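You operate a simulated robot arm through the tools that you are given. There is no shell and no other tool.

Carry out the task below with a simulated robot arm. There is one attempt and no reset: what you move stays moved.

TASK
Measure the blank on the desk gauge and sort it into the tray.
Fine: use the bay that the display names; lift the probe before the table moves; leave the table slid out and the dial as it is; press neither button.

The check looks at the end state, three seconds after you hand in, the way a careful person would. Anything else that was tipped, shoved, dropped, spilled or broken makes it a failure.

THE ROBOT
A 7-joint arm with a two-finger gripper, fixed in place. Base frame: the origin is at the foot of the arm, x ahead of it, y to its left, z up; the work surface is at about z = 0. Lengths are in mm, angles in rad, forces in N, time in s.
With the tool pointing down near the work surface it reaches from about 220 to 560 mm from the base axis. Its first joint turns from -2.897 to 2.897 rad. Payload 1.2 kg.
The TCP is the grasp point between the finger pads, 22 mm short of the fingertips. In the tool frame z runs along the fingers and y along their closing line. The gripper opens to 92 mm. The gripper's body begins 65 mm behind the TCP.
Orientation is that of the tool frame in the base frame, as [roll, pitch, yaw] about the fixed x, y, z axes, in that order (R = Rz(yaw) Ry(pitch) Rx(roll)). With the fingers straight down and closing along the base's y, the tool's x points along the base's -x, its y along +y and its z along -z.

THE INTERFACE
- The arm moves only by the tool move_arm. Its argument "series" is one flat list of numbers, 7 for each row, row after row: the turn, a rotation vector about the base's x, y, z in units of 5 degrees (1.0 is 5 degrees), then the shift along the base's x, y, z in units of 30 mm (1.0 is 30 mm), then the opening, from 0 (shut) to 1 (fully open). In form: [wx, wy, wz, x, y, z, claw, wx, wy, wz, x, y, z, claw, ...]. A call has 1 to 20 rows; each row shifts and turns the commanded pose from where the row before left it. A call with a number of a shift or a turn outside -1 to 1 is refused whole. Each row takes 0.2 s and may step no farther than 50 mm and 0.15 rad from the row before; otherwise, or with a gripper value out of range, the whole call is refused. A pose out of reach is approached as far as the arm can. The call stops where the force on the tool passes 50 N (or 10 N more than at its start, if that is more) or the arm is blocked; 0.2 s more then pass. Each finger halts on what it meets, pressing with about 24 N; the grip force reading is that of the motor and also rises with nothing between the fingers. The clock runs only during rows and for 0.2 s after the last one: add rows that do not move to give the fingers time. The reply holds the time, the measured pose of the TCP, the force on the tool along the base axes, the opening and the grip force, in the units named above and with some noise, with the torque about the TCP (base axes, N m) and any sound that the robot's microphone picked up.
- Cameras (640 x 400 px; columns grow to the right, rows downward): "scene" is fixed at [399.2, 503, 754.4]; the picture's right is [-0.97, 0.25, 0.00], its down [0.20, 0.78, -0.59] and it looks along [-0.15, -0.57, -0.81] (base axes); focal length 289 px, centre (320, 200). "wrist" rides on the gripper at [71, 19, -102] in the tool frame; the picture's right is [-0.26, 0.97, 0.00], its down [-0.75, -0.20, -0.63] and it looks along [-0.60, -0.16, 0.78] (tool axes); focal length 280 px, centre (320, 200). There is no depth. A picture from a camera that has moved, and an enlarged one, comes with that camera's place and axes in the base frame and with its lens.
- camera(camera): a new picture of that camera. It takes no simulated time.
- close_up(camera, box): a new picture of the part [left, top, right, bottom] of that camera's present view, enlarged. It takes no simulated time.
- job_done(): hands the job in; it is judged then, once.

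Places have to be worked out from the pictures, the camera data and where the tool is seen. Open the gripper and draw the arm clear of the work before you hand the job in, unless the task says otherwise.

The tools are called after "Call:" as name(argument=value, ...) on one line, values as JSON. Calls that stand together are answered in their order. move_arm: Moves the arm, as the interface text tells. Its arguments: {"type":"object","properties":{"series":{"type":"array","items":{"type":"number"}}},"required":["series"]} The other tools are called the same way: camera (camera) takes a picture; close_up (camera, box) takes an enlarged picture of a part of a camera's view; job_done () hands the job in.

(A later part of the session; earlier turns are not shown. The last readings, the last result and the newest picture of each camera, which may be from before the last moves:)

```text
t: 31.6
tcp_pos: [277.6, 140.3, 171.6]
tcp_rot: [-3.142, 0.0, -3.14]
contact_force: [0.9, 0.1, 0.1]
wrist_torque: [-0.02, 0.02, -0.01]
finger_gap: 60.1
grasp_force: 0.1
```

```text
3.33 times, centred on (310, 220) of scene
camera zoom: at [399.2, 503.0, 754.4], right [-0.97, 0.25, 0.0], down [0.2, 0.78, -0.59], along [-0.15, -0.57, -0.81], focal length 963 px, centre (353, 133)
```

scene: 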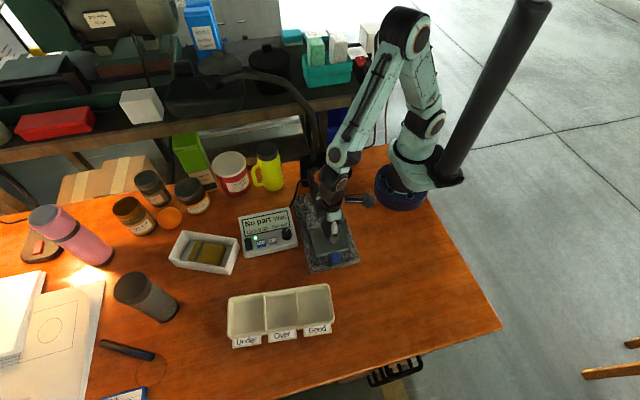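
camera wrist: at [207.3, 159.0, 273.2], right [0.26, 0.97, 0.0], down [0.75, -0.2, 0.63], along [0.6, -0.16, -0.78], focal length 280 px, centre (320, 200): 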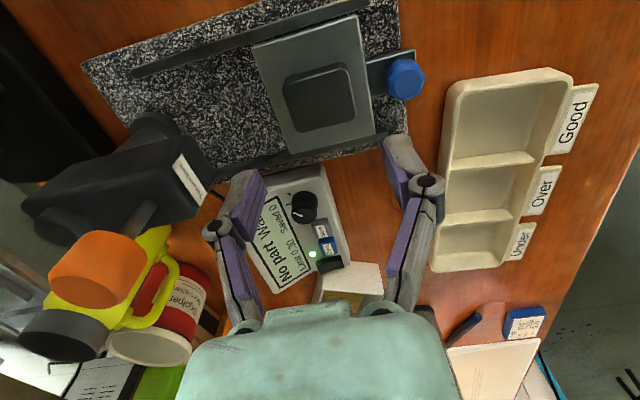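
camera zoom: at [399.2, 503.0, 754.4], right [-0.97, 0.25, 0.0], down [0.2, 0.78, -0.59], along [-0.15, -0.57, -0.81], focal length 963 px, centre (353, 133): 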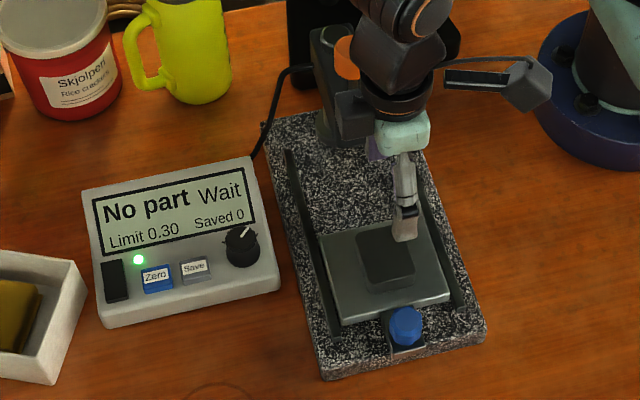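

Blank sits centred on the table. The orange probe knob is around (278, 41), z≈180–200; I rise and move above it for a look.

Call:
move_arm(series=[0, 0, 0, 0, 0, 0.9, 0.65, 0, 0, 0, 0, 0, 0.9, 0.65, 0, 0, 0, 0, 0, 0.9, 0.65, 0, 0, 0, 0, 0, 0.6, 0.65, 0, 0, 0, 0, -0.8, 0, 0.65, 0, 0, 0, 0, -0.9, 0, 0.65, 0, 0, 0, 0, -0.9, 0, 0.65, 0, 0, 0, 0, -0.7, 0, 0.65])

Call:
camera(camera="wrist")

Call:
camera(camera="scene")

```text
t: 33.4
tcp_pos: [278.1, 41.3, 269.7]
tcp_rot: [3.139, 0.0, -3.136]
contact_force: [1.1, 0.0, 0.3]
wrist_torque: [0.01, 0.02, 0.01]
finger_gap: 60.0
grasp_force: 0.0
```

```text
taken
camera wrist: at [208.2, 60.2, 373.0], right [0.26, 0.97, 0.0], down [0.75, -0.2, 0.63], along [0.6, -0.16, -0.78], focal length 280 px, centre (320, 200)
```

wrist: 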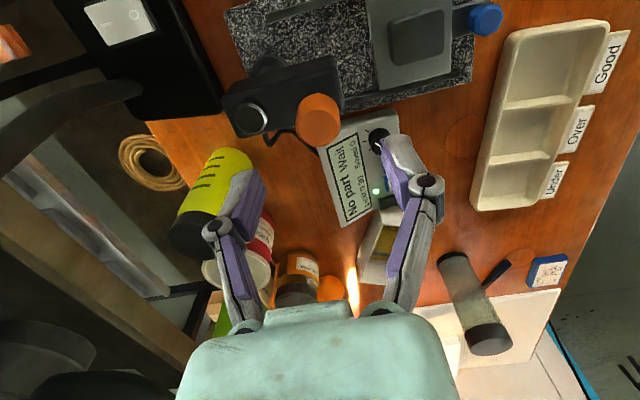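

```text
taken
```

scene: 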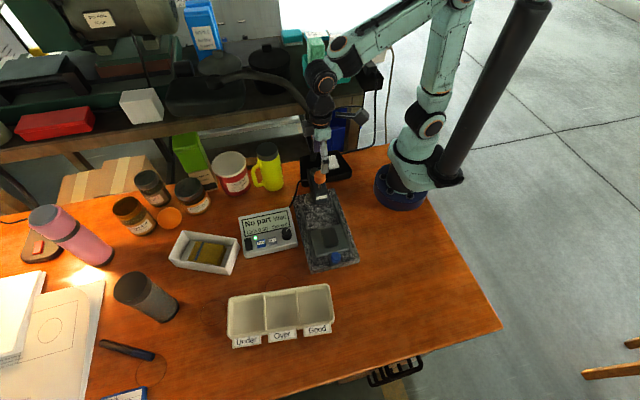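

Call:
close_up(camera="wrist", box=[210, 30, 390, 160])

Call:
close_up(camera="scene", box=[285, 130, 365, 210])

```text
3.08 times, centred on (300, 95) of wrist
camera zoom: at [208.2, 60.2, 373.0], right [0.26, 0.97, 0.0], down [0.75, -0.2, 0.63], along [0.6, -0.16, -0.78], focal length 863 px, centre (382, 523)
```

zoom: 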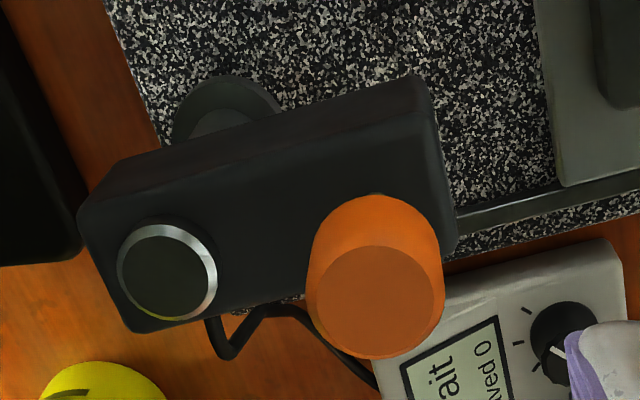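

```text
5.00 times, centred on (325, 170) of scene
camera zoom: at [399.2, 503.0, 754.4], right [-0.97, 0.25, 0.0], down [0.2, 0.78, -0.59], along [-0.15, -0.57, -0.81], focal length 1444 px, centre (295, 350)
```

zoom: 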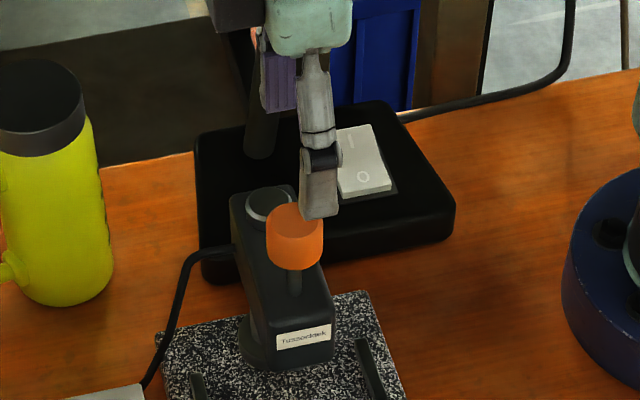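

The knob is at about (279, 41), z≈186–207, 26 mm across. Before touching it, I want to see the probe tip under the head: I back off to the front, turn the tool −90° so the camera faces −y, then lean the hand back.

Call:
move_arm(series=[0, 0, 0, 0, 0.8, 0, 0.65, 0, 0, -1, 0, 0.9, 0, 0.65, 0, 0, -1, 0, 0.9, 0, 0.65, 0, 0, -1, 0, 0.9, 0, 0.65, 0, 0, -1, 0, 0.2, 0, 0.65, 0, 0, -1, 0, 0, 0, 0.65, 0, 0, -1, 0, 0, 0, 0.65, 0, 0, -1, 0, 0, 0, 0.65, 0, 0, -1, 0, 0, 0, 0.65, 0, 0, -1, 0, 0, 0, 0.65, 0, 0, -1, 0, 0, 0, 0.65, 0, 0, -1, 0, 0, 0, 0.65, 0, 0, -1, 0, 0, 0, 0.65, 0, 0, -1, 0, 0, 0, 0.65, 0, 0, -1, 0, 0, 0, 0.65, 0, 0, -1, 0, 0, 0, 0.65, 0, 0, -1, 0, 0, 0, 0.65, 0, 0, -1, 0, 0, 0, 0.65, 0, 0, -1, 0, 0, 0, 0.65])

Call:
camera(camera="wrist")

Call:
camera(camera="scene")

```text
t: 37.4
tcp_pos: [277.6, 152.3, 270.5]
tcp_rot: [3.14, 0.001, 1.573]
contact_force: [-1.1, -0.6, 0.0]
wrist_torque: [-0.02, 0.01, 0.04]
finger_gap: 59.9
grasp_force: 0.0
```

```text
taken
camera wrist: at [297.6, 223.3, 372.3], right [0.97, -0.26, 0.0], down [-0.2, -0.75, 0.63], along [-0.16, -0.6, -0.78], focal length 280 px, centre (320, 200)
```

wrist: 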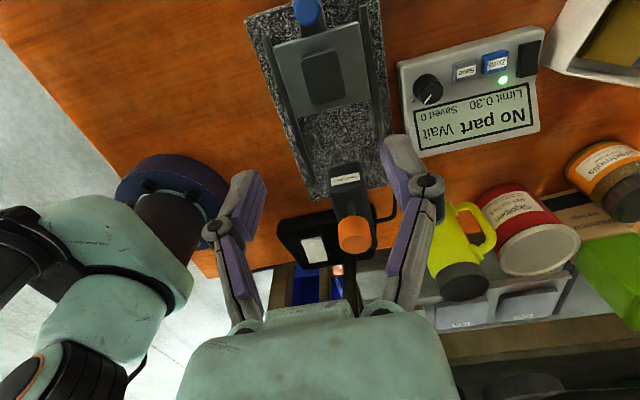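

```text
taken
```

scene: 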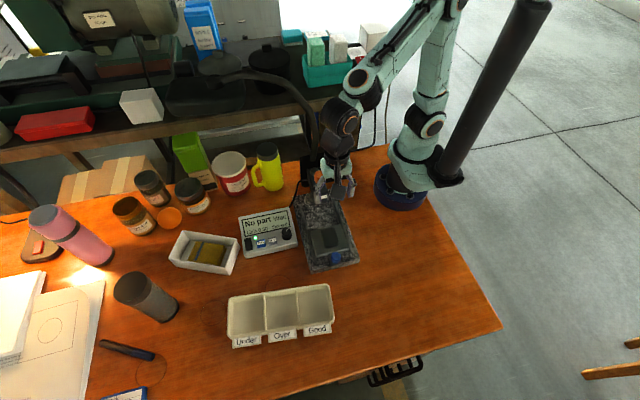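

Yaw −90° works. Now lean the hand 30° back and lower, to look under the probe head.

Call:
move_arm(series=[-1, 0, 0, 0, 0.2, -0.5, 0.65, -1, 0, 0, 0, 0.2, -0.7, 0.65, -1, 0, 0, 0, 0.2, -0.8, 0.65, -1, 0, 0, 0, 0.2, -0.8, 0.65, -1, 0, 0, 0, 0.2, -0.8, 0.65, -1, 0, 0, 0, 0.1, -0.7, 0.65])

Call:
camera(camera="wrist")

Call:
camera(camera="scene")

```text
t: 38.8
tcp_pos: [279.7, 185.5, 140.4]
tcp_rot: [3.141, 0.524, 1.573]
contact_force: [0.2, 0.0, 0.7]
wrist_torque: [0.02, 0.01, 0.03]
finger_gap: 59.6
grasp_force: 0.0
```

```text
taken
camera wrist: at [297.7, 297.5, 193.8], right [0.97, -0.22, 0.13], down [-0.2, -0.34, 0.92], along [-0.16, -0.91, -0.37], focal length 280 px, centre (320, 200)
```

wrist: 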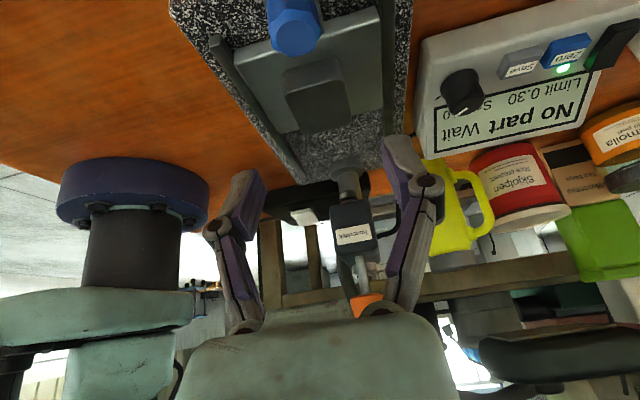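

```text
taken
```

scene: 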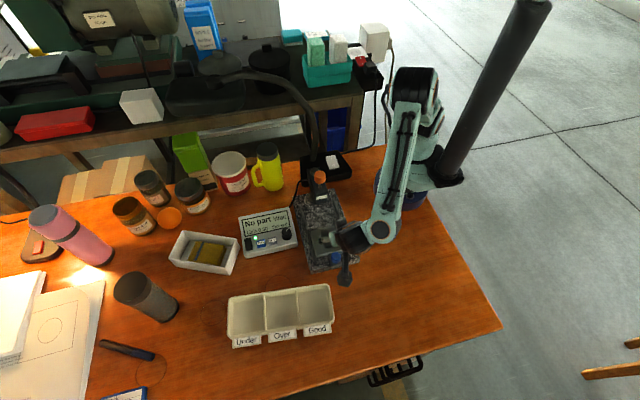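

Call:
close_up(camera="wrist", box=[280, 130, 420, 320])

Call:
close_up(camera="wrist", box=[230, 0, 390, 110])

```text
2.11 times, centred on (350, 225) of wrist
camera zoom: at [297.7, 297.5, 193.8], right [0.97, -0.22, 0.13], down [-0.2, -0.34, 0.92], along [-0.16, -0.91, -0.37], focal length 590 px, centre (257, 147)
```

zoom: 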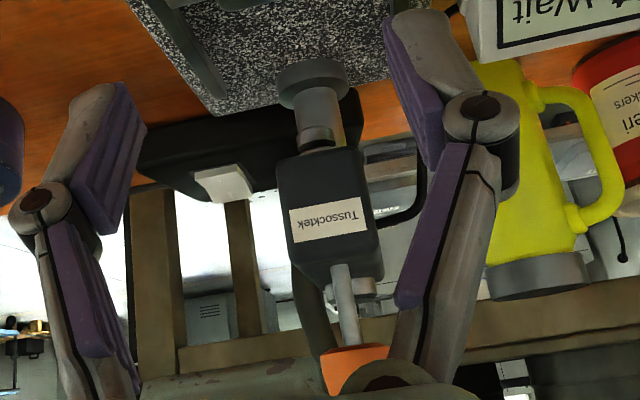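

```text
3.64 times, centred on (310, 55) of wrist
camera zoom: at [297.7, 297.5, 193.8], right [0.97, -0.22, 0.13], down [-0.2, -0.34, 0.92], along [-0.16, -0.91, -0.37], focal length 1020 px, centre (356, 727)
```

zoom: 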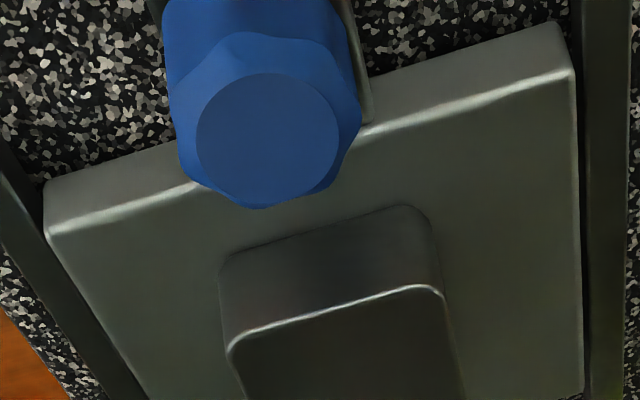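

Call:
close_up(camera="wrist", box=[335, 150, 385, 215])

Call:
close_up(camera="wrist", box=[330, 230, 400, 330])

```text
6.15 times, centred on (360, 182) of wrist
camera zoom: at [297.7, 297.5, 193.8], right [0.97, -0.22, 0.13], down [-0.2, -0.34, 0.92], along [-0.16, -0.91, -0.37], focal length 1726 px, centre (74, 308)
```

zoom: 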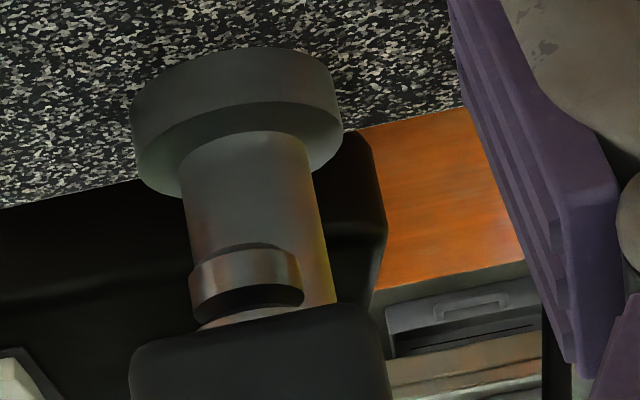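

```text
4.00 times, centred on (365, 280) of wrist
camera zoom: at [297.7, 297.5, 193.8], right [0.97, -0.22, 0.13], down [-0.2, -0.34, 0.92], along [-0.16, -0.91, -0.37], focal length 1122 px, centre (140, -120)
```

zoom: 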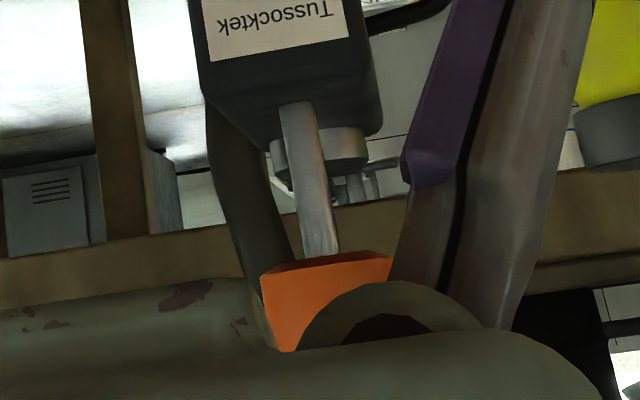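

The probe tip is at z≈86, about 26 mm above the blank's top (z≈60), so the probe is already lifted and the table can slide freely. I'll grip the blue knob (≈(278.5, 202), top z≈64) with the leaned hand: first move above and behind it.

Call:
move_arm(series=[0, 0, 0, -0.02, 0.5, -0.5, 0.65, 0, 0, 0, -0.02, 0.2, -0.8, 0.65, 0, 0, 0, 0, 0, -0.6, 0.65, 0, 0, 0, 0, 0, 0, 0.65])

Call:
camera(camera="wrist")

Call:
close_up(camera="scene", box=[280, 180, 400, 290])

```text
t: 39.8
tcp_pos: [276.7, 206.6, 84.2]
tcp_rot: [-3.139, 0.523, 1.575]
contact_force: [0.0, -0.2, -0.5]
wrist_torque: [-0.01, -0.02, -0.01]
finger_gap: 59.9
grasp_force: 0.1
```

```text
taken
camera wrist: at [296.2, 318.5, 136.9], right [0.97, -0.22, 0.13], down [-0.2, -0.34, 0.92], along [-0.16, -0.91, -0.37], focal length 280 px, centre (320, 200)
```

wrist: 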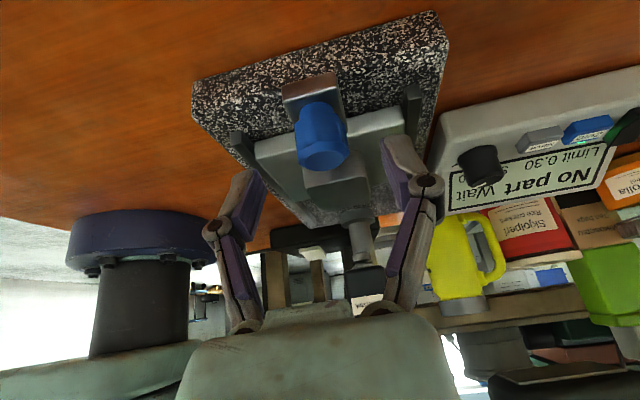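

```text
3.64 times, centred on (340, 235) of scene
camera zoom: at [399.2, 503.0, 754.4], right [-0.97, 0.25, 0.0], down [0.2, 0.78, -0.59], along [-0.15, -0.57, -0.81], focal length 1050 px, centre (247, 73)
```

zoom: 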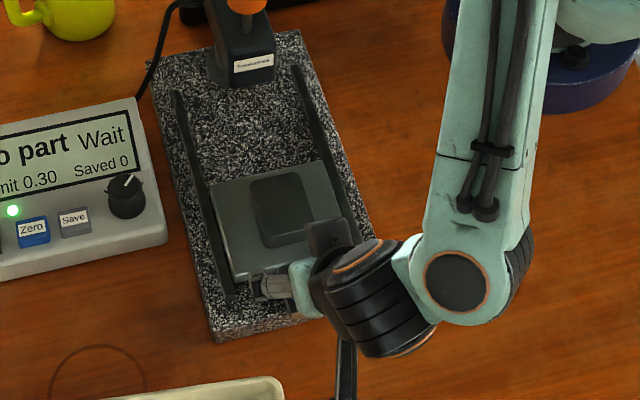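

Call:
close_up(camera="wrist", box=[220, 50, 440, 230])

```text
2.22 times, centred on (330, 140) of wrist
camera zoom: at [296.2, 318.5, 136.9], right [0.97, -0.22, 0.13], down [-0.2, -0.34, 0.92], along [-0.16, -0.91, -0.37], focal length 623 px, centre (298, 333)
```

zoom: 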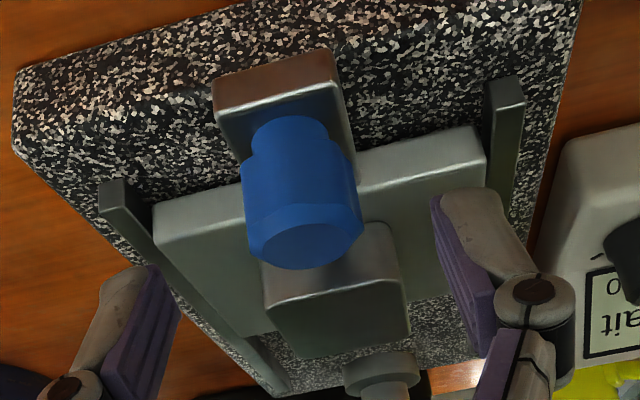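

Knob spans z≈41–71, centre x≈280. I lower to TCP z≈68 and close on it.

Call:
move_arm(series=[0, 0, 0, 0.08, 0, -0.3, 0.65, 0, 0, 0, 0, 0, -0.23, 0.65, 0, 0, 0, 0, 0, 0, 0.5, 0, 0, 0, 0, 0, 0, 0.4, 0, 0, 0, 0, 0, 0, 0.2, 0, 0, 0, 0, 0, 0, 0.1, 0, 0, 0, 0, 0, 0, 0.1])

Call:
close_up(camera="wrist", box=[220, 50, 440, 230])

```text
t: 41.4
tcp_pos: [279.9, 207.1, 67.6]
tcp_rot: [-3.14, 0.524, 1.574]
contact_force: [-2.4, 0.4, 3.8]
wrist_torque: [0.07, 0.02, -0.01]
finger_gap: 24.0
grasp_force: 28.0
```

```text
2.22 times, centred on (330, 140) of wrist
camera zoom: at [299.2, 319.0, 120.8], right [0.97, -0.22, 0.13], down [-0.2, -0.34, 0.92], along [-0.16, -0.91, -0.37], focal length 623 px, centre (298, 333)
```

zoom: 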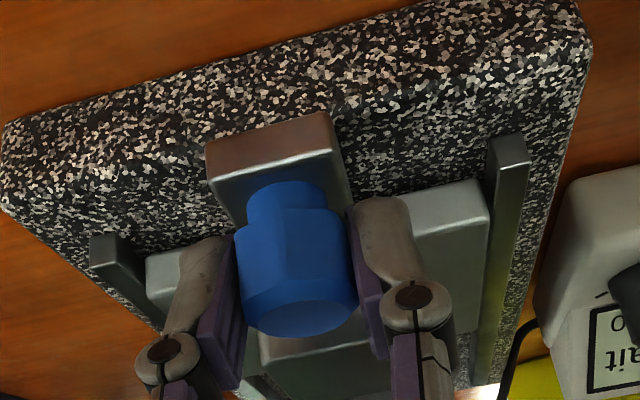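

The knob is gripped (24 mm). I push the table in gently, first 12 mm, and check forces.

Call:
move_arm(series=[0, 0, 0, 0, -0.05, 0, 0.1, 0, 0, 0, 0, -0.1, 0, 0.1, 0, 0, 0, 0, -0.15, 0, 0.1, 0, 0, 0, 0, -0.1, 0, 0.1])

Call:
close_up(camera="scene", box=[230, 150, 390, 290])

Call:
camera(camera="wrist")

```text
t: 42.4
tcp_pos: [281.2, 193.6, 67.8]
tcp_rot: [-3.141, 0.526, 1.575]
contact_force: [4.7, 0.4, -16.0]
wrist_torque: [0.34, -0.1, 0.08]
finger_gap: 24.1
grasp_force: 27.5
```

```text
2.86 times, centred on (310, 220) of scene
camera zoom: at [399.2, 503.0, 754.4], right [-0.97, 0.25, 0.0], down [0.2, 0.78, -0.59], along [-0.15, -0.57, -0.81], focal length 825 px, centre (349, 143)
```

zoom: 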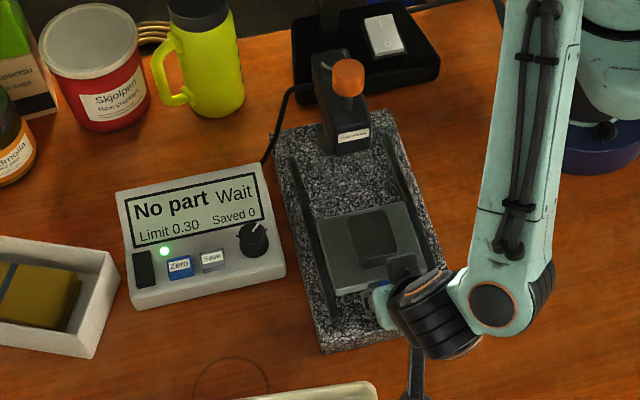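

```text
taken
camera wrist: at [299.2, 306.4, 120.8], right [0.97, -0.22, 0.13], down [-0.2, -0.34, 0.92], along [-0.16, -0.91, -0.37], focal length 280 px, centre (320, 200)
```

wrist: 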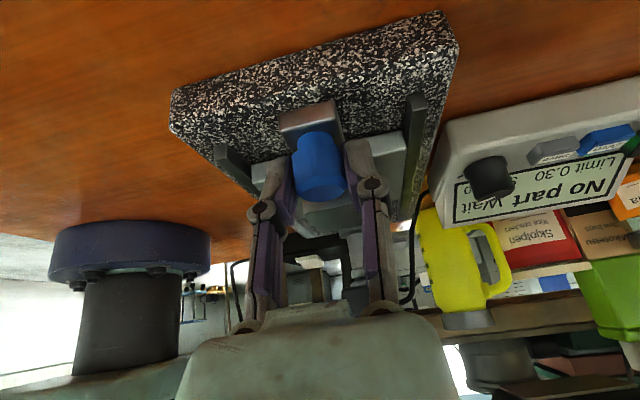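

The table slides along. There's some downward pull (−16 N) at the knob, so I ease the height by about 1 mm and keep pushing slowly.

Call:
move_arm(series=[0, 0, 0, 0.02, 0, -0.04, 0.1, 0, 0, 0, 0, -0.1, 0, 0.1, 0, 0, 0, 0, -0.15, 0, 0.1, 0, 0, 0, 0, -0.15, 0, 0.1, 0, 0, 0, 0, -0.1, 0, 0.1])

```text
t: 43.6
tcp_pos: [280.4, 180.3, 67.9]
tcp_rot: [-3.139, 0.523, 1.577]
contact_force: [-11.3, 1.5, 17.4]
wrist_torque: [-0.13, 0.14, -0.08]
finger_gap: 24.0
grasp_force: 27.8
```

Call:
move_arm(series=[0, 0, 0, -0.012, 0, 0.02, 0.1, 0, 0, 0, 0, -0.1, 0, 0.1, 0, 0, 0, 0, -0.15, 0, 0.1, 0, 0, 0, 0, -0.15, 0, 0.1, 0, 0, 0, 0, -0.1, 0, 0.1])

Call:
close_up(camera="scene", box=[230, 150, 390, 290])

```text
t: 44.8
tcp_pos: [280.5, 165.3, 66.7]
tcp_rot: [-3.141, 0.524, 1.577]
contact_force: [-3.2, 0.4, -24.5]
wrist_torque: [0.1, 0.02, 0.0]
finger_gap: 24.2
grasp_force: 28.1
```

```text
2.86 times, centred on (310, 220) of scene
camera zoom: at [399.2, 503.0, 754.4], right [-0.97, 0.25, 0.0], down [0.2, 0.78, -0.59], along [-0.15, -0.57, -0.81], focal length 825 px, centre (349, 143)
```

zoom: 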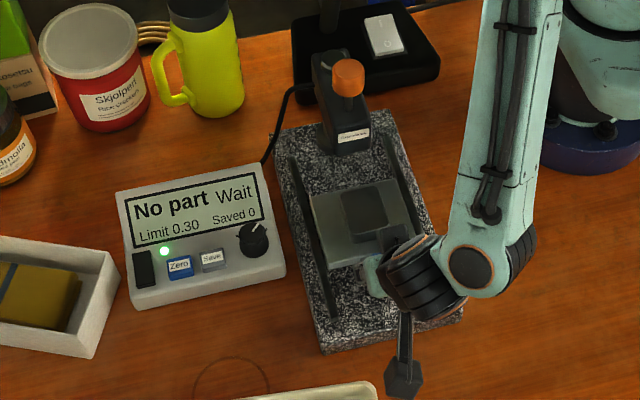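

Call:
move_arm(series=[0, 0, 0, 0, 0, -0.02, 0.1, 0, 0, 0, 0, -0.1, 0, 0.1, 0, 0, 0, 0, -0.15, 0, 0.1, 0, 0, 0, 0, -0.15, 0, 0.1, 0, 0, 0, 0, -0.1, 0, 0.1])

Call:
move_arm(series=[0, 0, 0, 0, -0.1, 0, 0.1, 0, 0, 0, 0, -0.15, 0, 0.1, 0, 0, 0, 0, -0.1, 0, 0.1])

Call:
close_up(camera="scene", box=[230, 150, 390, 290])

Call:
camera(camera="wrist")

```text
t: 46.0
tcp_pos: [280.8, 148.8, 68.6]
tcp_rot: [3.141, 0.524, 1.574]
contact_force: [-3.9, 1.7, -1.8]
wrist_torque: [0.24, 0.04, 0.02]
finger_gap: 24.3
grasp_force: 27.8
```

```text
t: 46.8
tcp_pos: [280.2, 137.9, 68.3]
tcp_rot: [3.141, 0.526, 1.573]
contact_force: [-10.5, 0.7, 20.6]
wrist_torque: [-0.18, 0.18, -0.03]
finger_gap: 24.2
grasp_force: 28.2
```

```text
2.86 times, centred on (310, 220) of scene
camera zoom: at [399.2, 503.0, 754.4], right [-0.97, 0.25, 0.0], down [0.2, 0.78, -0.59], along [-0.15, -0.57, -0.81], focal length 825 px, centre (349, 143)
```

zoom: 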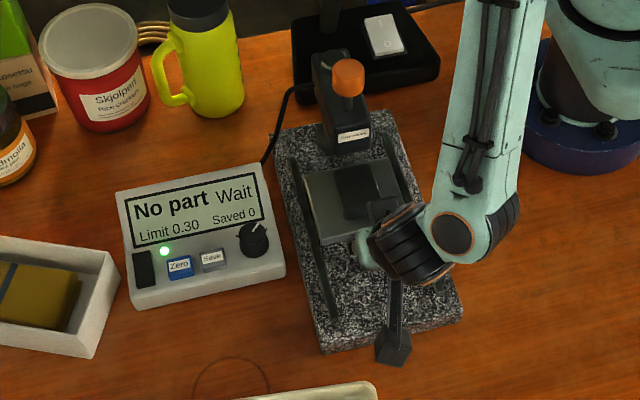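

```text
taken
camera wrist: at [299.4, 250.2, 120.1], right [0.97, -0.23, 0.13], down [-0.2, -0.34, 0.92], along [-0.16, -0.91, -0.37], focal length 280 px, centre (320, 200)
```

wrist: 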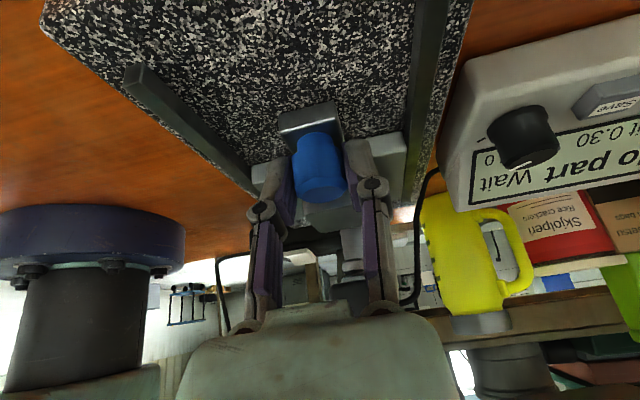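

About 69 mm of travel done. I correct slightly and continue towards the inner stop in small steps.

Call:
move_arm(series=[0, 0, 0, -0.01, 0, 0.015, 0.1, 0, 0, 0, 0, -0.1, 0, 0.1, 0, 0, 0, 0, -0.15, 0, 0.1, 0, 0, 0, 0, -0.1, 0, 0.1])

Call:
move_arm(series=[0, 0, 0, 0, -0.1, 0, 0.1, 0, 0, 0, 0, -0.1, 0, 0.1, 0, 0, 0, 0, -0.06, 0, 0.1])

Call:
close_up(camera="scene", box=[230, 150, 390, 290])

Call:
camera(camera="wrist")

```text
t: 47.8
tcp_pos: [280.1, 128.4, 67.7]
tcp_rot: [3.139, 0.522, 1.574]
contact_force: [9.6, 1.2, -25.3]
wrist_torque: [0.07, -0.04, 0.06]
finger_gap: 24.3
grasp_force: 28.6
```

```text
t: 48.6
tcp_pos: [279.2, 120.4, 68.3]
tcp_rot: [3.141, 0.524, 1.574]
contact_force: [7.8, 0.8, -20.7]
wrist_torque: [0.29, -0.09, 0.06]
finger_gap: 24.4
grasp_force: 27.9
```

```text
2.86 times, centred on (310, 220) of scene
camera zoom: at [399.2, 503.0, 754.4], right [-0.97, 0.25, 0.0], down [0.2, 0.78, -0.59], along [-0.15, -0.57, -0.81], focal length 825 px, centre (349, 143)
```

zoom: 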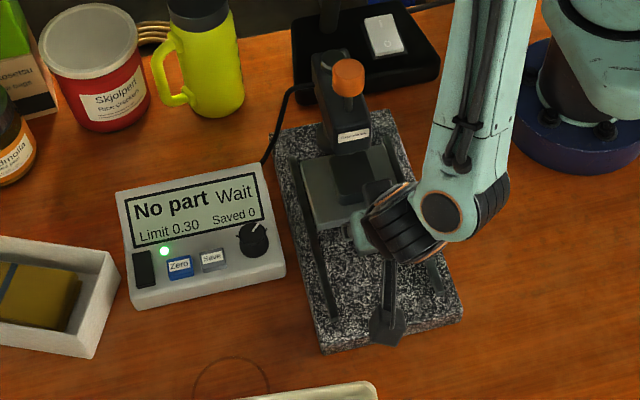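

```text
taken
camera wrist: at [299.2, 232.7, 120.9], right [0.97, -0.22, 0.13], down [-0.2, -0.34, 0.92], along [-0.16, -0.91, -0.37], focal length 280 px, centre (320, 200)
```

wrist: 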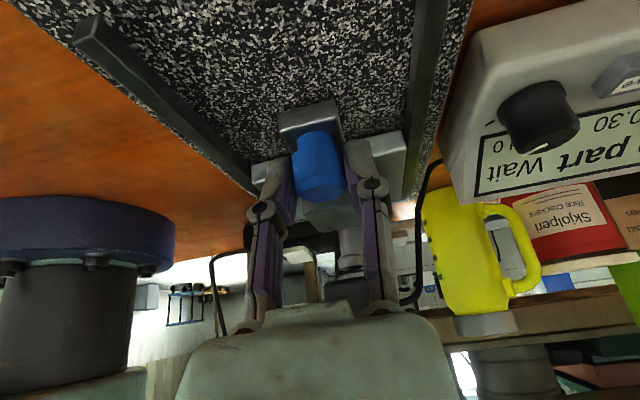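

Call:
move_arm(series=[0, 0, 0, 0.01, 0, -0.012, 0.1, 0, 0, 0, 0, -0.08, 0, 0.1, 0, 0, 0, 0, -0.1, 0, 0.1])

Call:
move_arm(series=[0, 0, 0, 0, -0.08, 0, 0.1, 0, 0, 0, 0, -0.05, 0, 0.1])

Call:
move_arm(series=[0, 0, 0, 0, -0.06, 0, 0.1, 0, 0, 0, 0, 0, 0, 0.1])

Call:
close_up(camera="scene", box=[230, 150, 390, 290])

```text
t: 49.4
tcp_pos: [280.4, 113.1, 67.5]
tcp_rot: [-3.141, 0.527, 1.574]
contact_force: [-3.0, -1.2, 18.8]
wrist_torque: [-0.06, 0.07, 0.02]
finger_gap: 24.1
grasp_force: 27.8
```

```text
t: 50.0
tcp_pos: [280.6, 112.2, 67.4]
tcp_rot: [-3.14, 0.524, 1.575]
contact_force: [-4.2, 1.2, 14.3]
wrist_torque: [-0.51, 0.03, -0.03]
finger_gap: 24.2
grasp_force: 28.6
```

```text
t: 50.6
tcp_pos: [279.6, 111.4, 67.4]
tcp_rot: [-3.141, 0.52, 1.576]
contact_force: [-3.2, 11.3, 13.9]
wrist_torque: [0.03, 0.03, 0.03]
finger_gap: 24.1
grasp_force: 28.1
```

```text
2.86 times, centred on (310, 220) of scene
camera zoom: at [399.2, 503.0, 754.4], right [-0.97, 0.25, 0.0], down [0.2, 0.78, -0.59], along [-0.15, -0.57, -0.81], focal length 825 px, centre (349, 143)
```

zoom: 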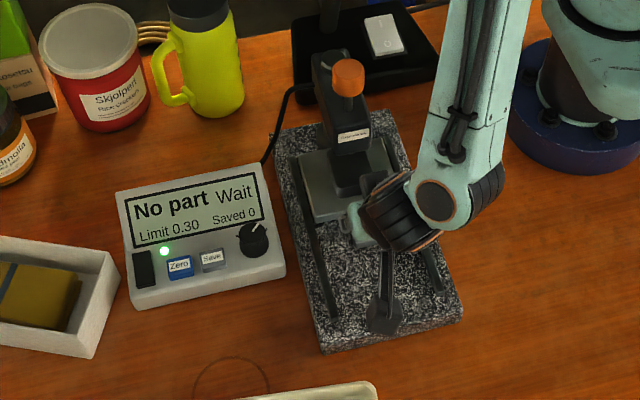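

Table reached the inner stop (≈95 mm travel; blank centre ≈ y 45, under the probe). I release the knob and back out along the tool axis.

Call:
move_arm(series=[0, 0, 0, 0, 0.05, -0.012, 0.2, 0, 0, 0, 0, 0, 0, 0.35, 0, 0, 0, 0, 0, 0, 0.5, 0, 0, 0, 0, 0, 0, 0.6, 0, 0, 0, 0, 0.15, 0.26, 0.6, 0, 0, 0, 0, 0.35, 0.6, 0.6, 0, 0, 0, 0, 0.45, 0.78, 0.6, 0, 0, 0, 0, 0.45, 0.78, 0.6])

Call:
camera(camera="wrist")

Call:
close_up(camera="scene", box=[230, 150, 390, 290])

```text
t: 52.4
tcp_pos: [279.1, 152.9, 139.1]
tcp_rot: [-3.14, 0.524, 1.574]
contact_force: [0.6, -0.4, 0.5]
wrist_torque: [-0.04, 0.01, -0.01]
finger_gap: 55.2
grasp_force: 0.1
```

```text
taken
camera wrist: at [298.3, 265.8, 192.4], right [0.97, -0.22, 0.13], down [-0.2, -0.34, 0.92], along [-0.16, -0.91, -0.37], focal length 280 px, centre (320, 200)
```

wrist: 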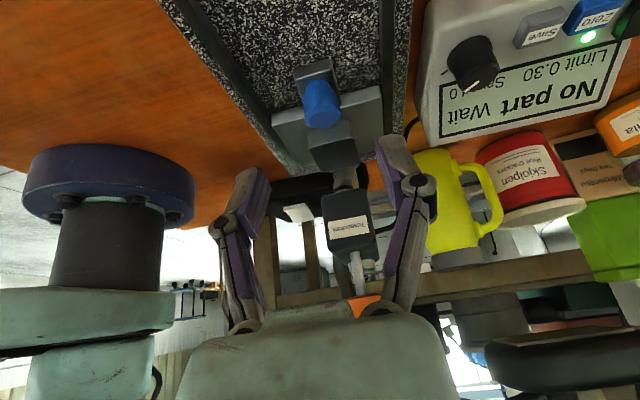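

```text
2.86 times, centred on (310, 220) of scene
camera zoom: at [399.2, 503.0, 754.4], right [-0.97, 0.25, 0.0], down [0.2, 0.78, -0.59], along [-0.15, -0.57, -0.81], focal length 825 px, centre (349, 143)
```

zoom: 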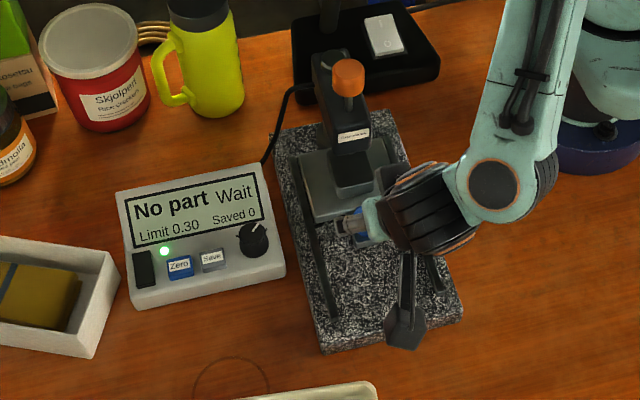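

The display still shows "No part – Wait", so the probe has to be lowered onto the blank. I straighten the tool and move above the orange knob.

Call:
move_arm(series=[1, 0, 0, 0, 0, 0.8, 0.6, 1, 0, 0, 0, 0, 0.9, 0.6, 1, 0, 0, 0, 0, 0.9, 0.6, 1, 0, 0, 0, 0, 0.9, 0.6, 1, 0, 0, 0, -0.3, 0.6, 0.6, 1, 0, 0, 0, -0.8, 0, 0.6, 0, 0, 0, 0, -0.9, 0, 0.6, 0, 0, 0, 0, -0.9, 0, 0.6, 0, 0, 0, 0, -0.8, 0, 0.6, 0, 0, 0, 0, 0, 0, 0.6])

Call:
camera(camera="wrist")

Call:
camera(camera="scene")

```text
t: 54.6
tcp_pos: [282.7, 43.5, 262.4]
tcp_rot: [3.14, -0.001, 1.573]
contact_force: [1.0, 0.3, -0.8]
wrist_torque: [0.0, 0.0, 0.01]
finger_gap: 55.1
grasp_force: 0.0
```

```text
taken
camera wrist: at [300.6, 113.9, 365.5], right [0.97, -0.26, 0.0], down [-0.2, -0.75, 0.63], along [-0.16, -0.6, -0.78], focal length 280 px, centre (320, 200)
```

wrist: 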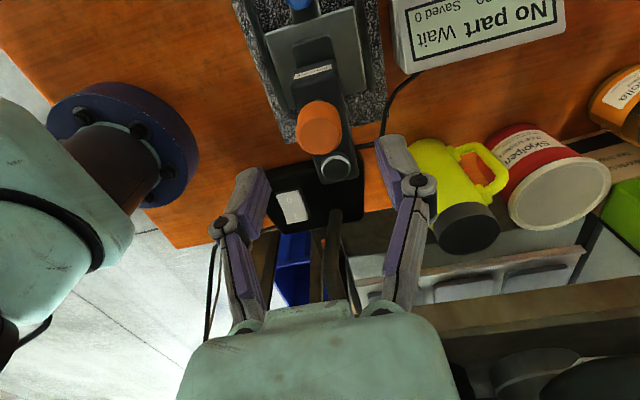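

```text
taken
```

scene: 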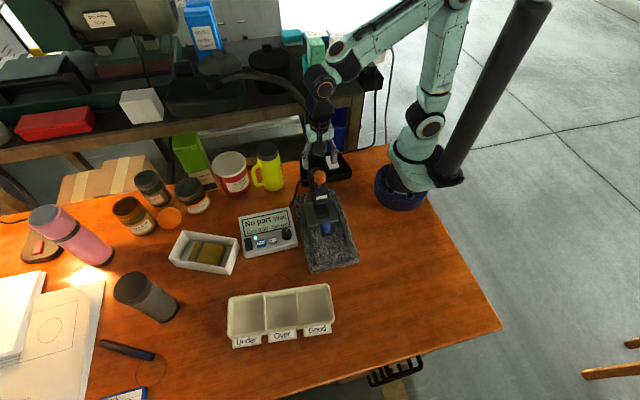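

Knob is right below the TCP (≈(281, 43)). I descend until the fingertips are about 14 mm below its top, keeping them above the head.

Call:
move_arm(series=[0, 0, 0, -0.02, 0, -0.5, 0.6, 0, 0, 0, 0, 0, -0.6, 0.6, 0, 0, 0, 0, 0, -0.5, 0.6, 0, 0, 0, 0, 0, 0, 0.6])

Call:
close_up(camera="wrist", box=[210, 90, 440, 260])

Call:
close_up(camera="scene", box=[280, 130, 360, 210])

```text
t: 55.6
tcp_pos: [279.9, 42.2, 214.1]
tcp_rot: [3.141, 0.001, 1.574]
contact_force: [0.2, 0.3, 0.4]
wrist_torque: [0.01, 0.01, -0.03]
finger_gap: 55.2
grasp_force: 0.0
```

```text
2.35 times, centred on (325, 175) of wrist
camera zoom: at [299.1, 113.8, 316.3], right [0.97, -0.26, 0.0], down [-0.2, -0.75, 0.63], along [-0.16, -0.6, -0.78], focal length 660 px, centre (308, 259)
```

zoom: 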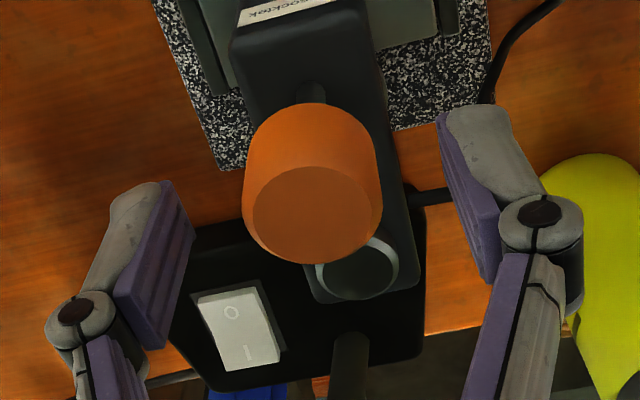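

```text
5.00 times, centred on (320, 170) of scene
camera zoom: at [399.2, 503.0, 754.4], right [-0.97, 0.25, 0.0], down [0.2, 0.78, -0.59], along [-0.15, -0.57, -0.81], focal length 1444 px, centre (320, 350)
```

zoom: 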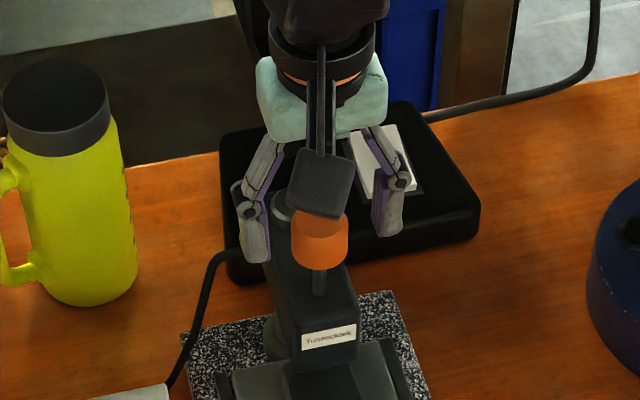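

Knob is centred between the fingers. Closing on it.

Call:
move_arm(series=[0, 0, 0, 0, -0.04, 0, 0.45, 0, 0, 0, 0, 0, 0, 0.35, 0, 0, 0, 0, 0, 0, 0.2, 0, 0, 0, 0, 0, 0, 0.1, 0, 0, 0, 0, 0, 0, 0.1])

Call:
close_up(camera="wrist", box=[210, 90, 440, 260])

Call:
close_up(camera="scene", box=[230, 140, 370, 260])

```text
t: 56.8
tcp_pos: [279.7, 41.8, 213.7]
tcp_rot: [3.14, 0.0, 1.572]
contact_force: [2.8, -0.2, 0.3]
wrist_torque: [0.0, -0.03, -0.03]
finger_gap: 28.0
grasp_force: 27.7
```

```text
2.35 times, centred on (325, 175) of wrist
camera zoom: at [299.0, 112.3, 316.8], right [0.97, -0.26, 0.0], down [-0.2, -0.75, 0.62], along [-0.16, -0.6, -0.78], focal length 660 px, centre (308, 259)
```

zoom: 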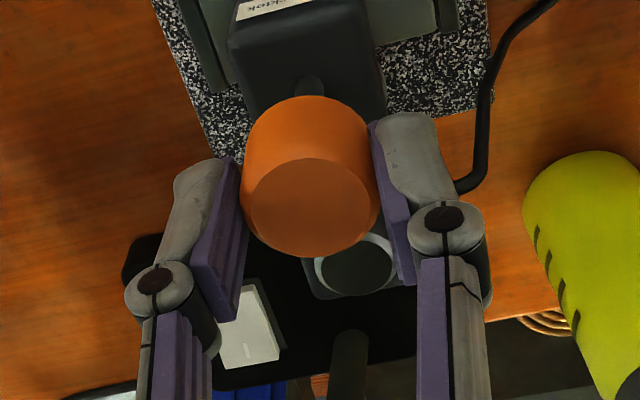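

```text
3.33 times, centred on (300, 200) of scene
camera zoom: at [399.2, 503.0, 754.4], right [-0.97, 0.25, 0.0], down [0.2, 0.78, -0.59], along [-0.15, -0.57, -0.81], focal length 963 px, centre (387, 200)
```

zoom: 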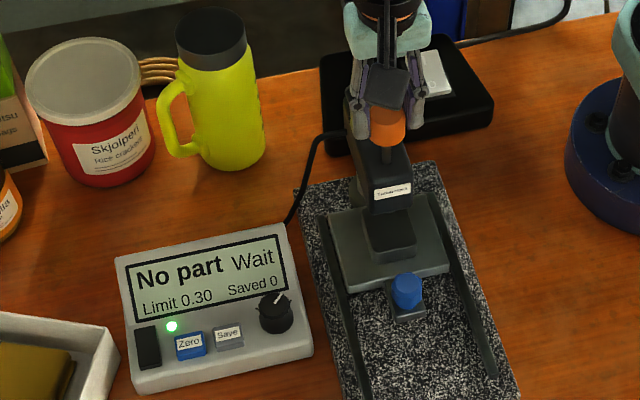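

Knob gripped (28 mm). I lower it in 1.5–2 mm steps, watching the force and the display.

Call:
move_arm(series=[0, 0, 0, 0, 0, -0.05, 0.1, 0, 0, 0, 0, 0, -0.05, 0.1])

Call:
move_arm(series=[0, 0, 0, 0, 0, -0.07, 0.1, 0, 0, 0, 0, 0, -0.07, 0.1])

Call:
close_up(camera="scene", box=[230, 140, 370, 260])

```text
t: 57.4
tcp_pos: [279.1, 41.6, 211.5]
tcp_rot: [3.139, -0.003, 1.577]
contact_force: [1.0, 10.4, 3.4]
wrist_torque: [-0.12, -0.01, -0.09]
finger_gap: 28.2
grasp_force: 28.5
```

```text
t: 58.0
tcp_pos: [279.3, 41.0, 206.9]
tcp_rot: [-3.141, -0.001, 1.575]
contact_force: [0.6, 15.1, -1.1]
wrist_torque: [0.67, -0.03, 0.1]
finger_gap: 28.2
grasp_force: 28.0
```

```text
3.33 times, centred on (300, 200) of scene
camera zoom: at [399.2, 503.0, 754.4], right [-0.97, 0.25, 0.0], down [0.2, 0.78, -0.59], along [-0.15, -0.57, -0.81], focal length 963 px, centre (387, 200)
```

zoom: 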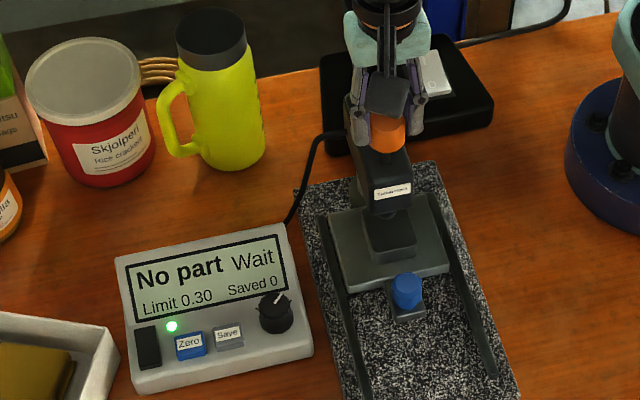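

The knob and rod go down with the gripper. I relax y by 0.5 mm and continue.

Call:
move_arm(series=[0, 0, 0, 0, 0.02, -0.07, 0.1, 0, 0, 0, 0, 0, -0.07, 0.1])

Call:
move_arm(series=[0, 0, 0, 0, 0, -0.07, 0.1, 0, 0, 0, 0, 0, -0.07, 0.1])

Call:
close_up(camera="scene", box=[230, 140, 370, 260])

```text
t: 58.6
tcp_pos: [279.5, 42.2, 203.4]
tcp_rot: [3.141, 0.002, 1.572]
contact_force: [3.0, 8.6, -1.1]
wrist_torque: [0.34, -0.05, 0.06]
finger_gap: 27.9
grasp_force: 28.5
```

```text
t: 59.2
tcp_pos: [280.3, 41.1, 198.0]
tcp_rot: [3.142, -0.001, 1.576]
contact_force: [2.0, 10.1, -1.3]
wrist_torque: [0.04, -0.03, -0.02]
finger_gap: 28.4
grasp_force: 27.7
```

```text
3.33 times, centred on (300, 200) of scene
camera zoom: at [399.2, 503.0, 754.4], right [-0.97, 0.25, 0.0], down [0.2, 0.78, -0.59], along [-0.15, -0.57, -0.81], focal length 963 px, centre (387, 200)
```

zoom: 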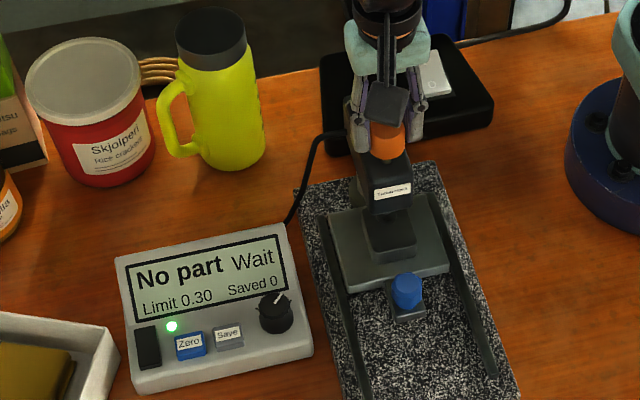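

Call:
move_arm(series=[0, 0, 0, 0, 0.01, -0.07, 0.1, 0, 0, 0, 0, 0, -0.05, 0.1])

Call:
move_arm(series=[0, 0, 0, 0, 0, -0.05, 0.1, 0, 0, 0, 0, 0, 0, 0.1])

Call:
move_arm(series=[0, 0, 0, 0, 0, -0.05, 0.1, 0, 0, 0, 0, 0, 0, 0.1])

Call:
close_up(camera="scene", box=[230, 140, 370, 260])

```text
t: 59.8
tcp_pos: [279.8, 41.9, 194.2]
tcp_rot: [3.139, -0.001, 1.573]
contact_force: [6.1, 5.3, -1.5]
wrist_torque: [0.48, -0.12, 0.07]
finger_gap: 28.1
grasp_force: 28.1
```

```text
t: 60.4
tcp_pos: [280.1, 40.5, 193.8]
tcp_rot: [3.137, 0.001, 1.574]
contact_force: [12.1, 8.3, -1.2]
wrist_torque: [-0.07, -0.26, -0.03]
finger_gap: 28.1
grasp_force: 28.8
```

```text
t: 61.0
tcp_pos: [279.9, 41.6, 192.1]
tcp_rot: [3.139, 0.001, 1.577]
contact_force: [7.4, 5.5, 8.9]
wrist_torque: [0.23, -0.15, 0.01]
finger_gap: 28.6
grasp_force: 27.6
```

```text
3.33 times, centred on (300, 200) of scene
camera zoom: at [399.2, 503.0, 754.4], right [-0.97, 0.25, 0.0], down [0.2, 0.78, -0.59], along [-0.15, -0.57, -0.81], focal length 963 px, centre (387, 200)
```

zoom: 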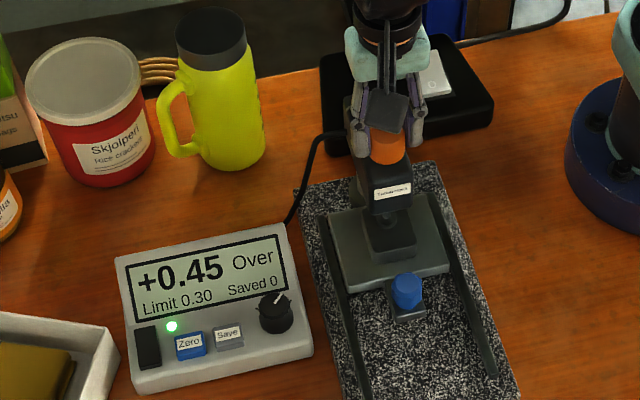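

The probe touched the blank: display reads "+0.45 Over". To make sure it's a settled reading and not affected by my grip, I release the knob and read again.

Call:
move_arm(series=[0, 0, 0, 0, 0, 0, 0.35, 0, 0, 0, 0, 0, 0, 0.45, 0, 0, 0, 0, 0, 0, 0.45, 0, 0, 0, 0, 0, 0, 0.45, 0, 0, 0, 0, 0, 0, 0.45, 0, 0, 0, 0, 0, 0, 0.45])

Call:
close_up(camera="scene", box=[230, 140, 370, 260])

Call:
close_up(camera="scene", box=[240, 200, 304, 250])

```text
t: 62.4
tcp_pos: [279.8, 41.4, 191.9]
tcp_rot: [3.14, 0.002, 1.573]
contact_force: [-0.1, 0.0, -0.1]
wrist_torque: [0.02, 0.01, -0.02]
finger_gap: 41.5
grasp_force: 0.1
```

```text
3.33 times, centred on (300, 200) of scene
camera zoom: at [399.2, 503.0, 754.4], right [-0.97, 0.25, 0.0], down [0.2, 0.78, -0.59], along [-0.15, -0.57, -0.81], focal length 963 px, centre (387, 200)
```

zoom: 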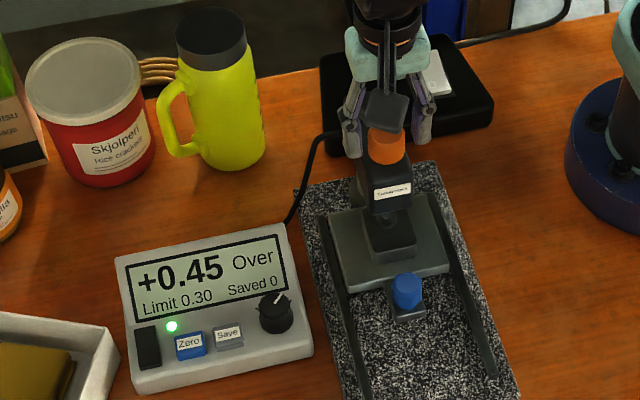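

```text
8.00 times, centred on (272, 225) of scene
camera zoom: at [399.2, 503.0, 754.4], right [-0.97, 0.25, 0.0], down [0.2, 0.78, -0.59], along [-0.15, -0.57, -0.81], focal length 2311 px, centre (704, 0)
```

zoom: 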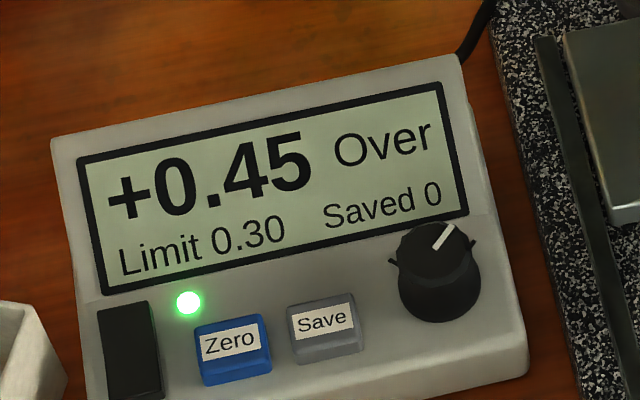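

Stable: "+0.45 Over" → the Over bay. Now I regrip the knob and lift the probe back to its original height.

Call:
move_arm(series=[0, 0, 0, 0, 0, 0, 0.3, 0, 0, 0, 0, 0, 0, 0.1, 0, 0, 0, 0, 0, 0, 0.1, 0, 0, 0, 0, 0, 0, 0.1, 0, 0, 0, 0, 0, 0.05, 0.1, 0, 0, 0, 0, 0, 0.08, 0.1, 0, 0, 0, 0, 0, 0.1, 0.1, 0, 0, 0, 0, 0, 0.1, 0.1, 0, 0, 0, 0, 0, 0.1, 0.1, 0, 0, 0, 0, 0, 0.1, 0.1])

Call:
close_up(camera="scene", box=[230, 140, 370, 260])

```text
t: 64.6
tcp_pos: [280.0, 41.4, 209.4]
tcp_rot: [3.14, -0.001, 1.573]
contact_force: [11.0, -5.4, -0.5]
wrist_torque: [-0.29, -0.25, -0.05]
finger_gap: 28.1
grasp_force: 27.9
```

```text
3.33 times, centred on (300, 200) of scene
camera zoom: at [399.2, 503.0, 754.4], right [-0.97, 0.25, 0.0], down [0.2, 0.78, -0.59], along [-0.15, -0.57, -0.81], focal length 963 px, centre (387, 200)
```

zoom: 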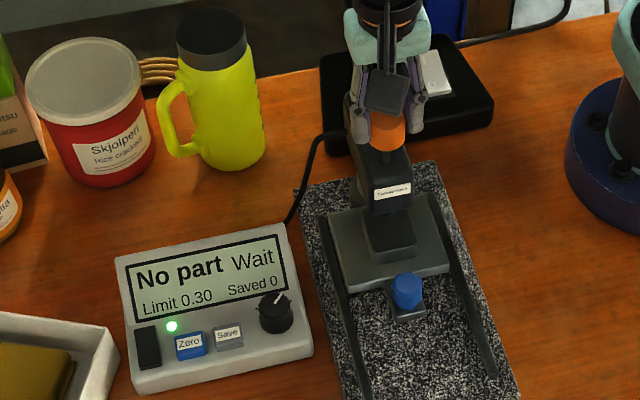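

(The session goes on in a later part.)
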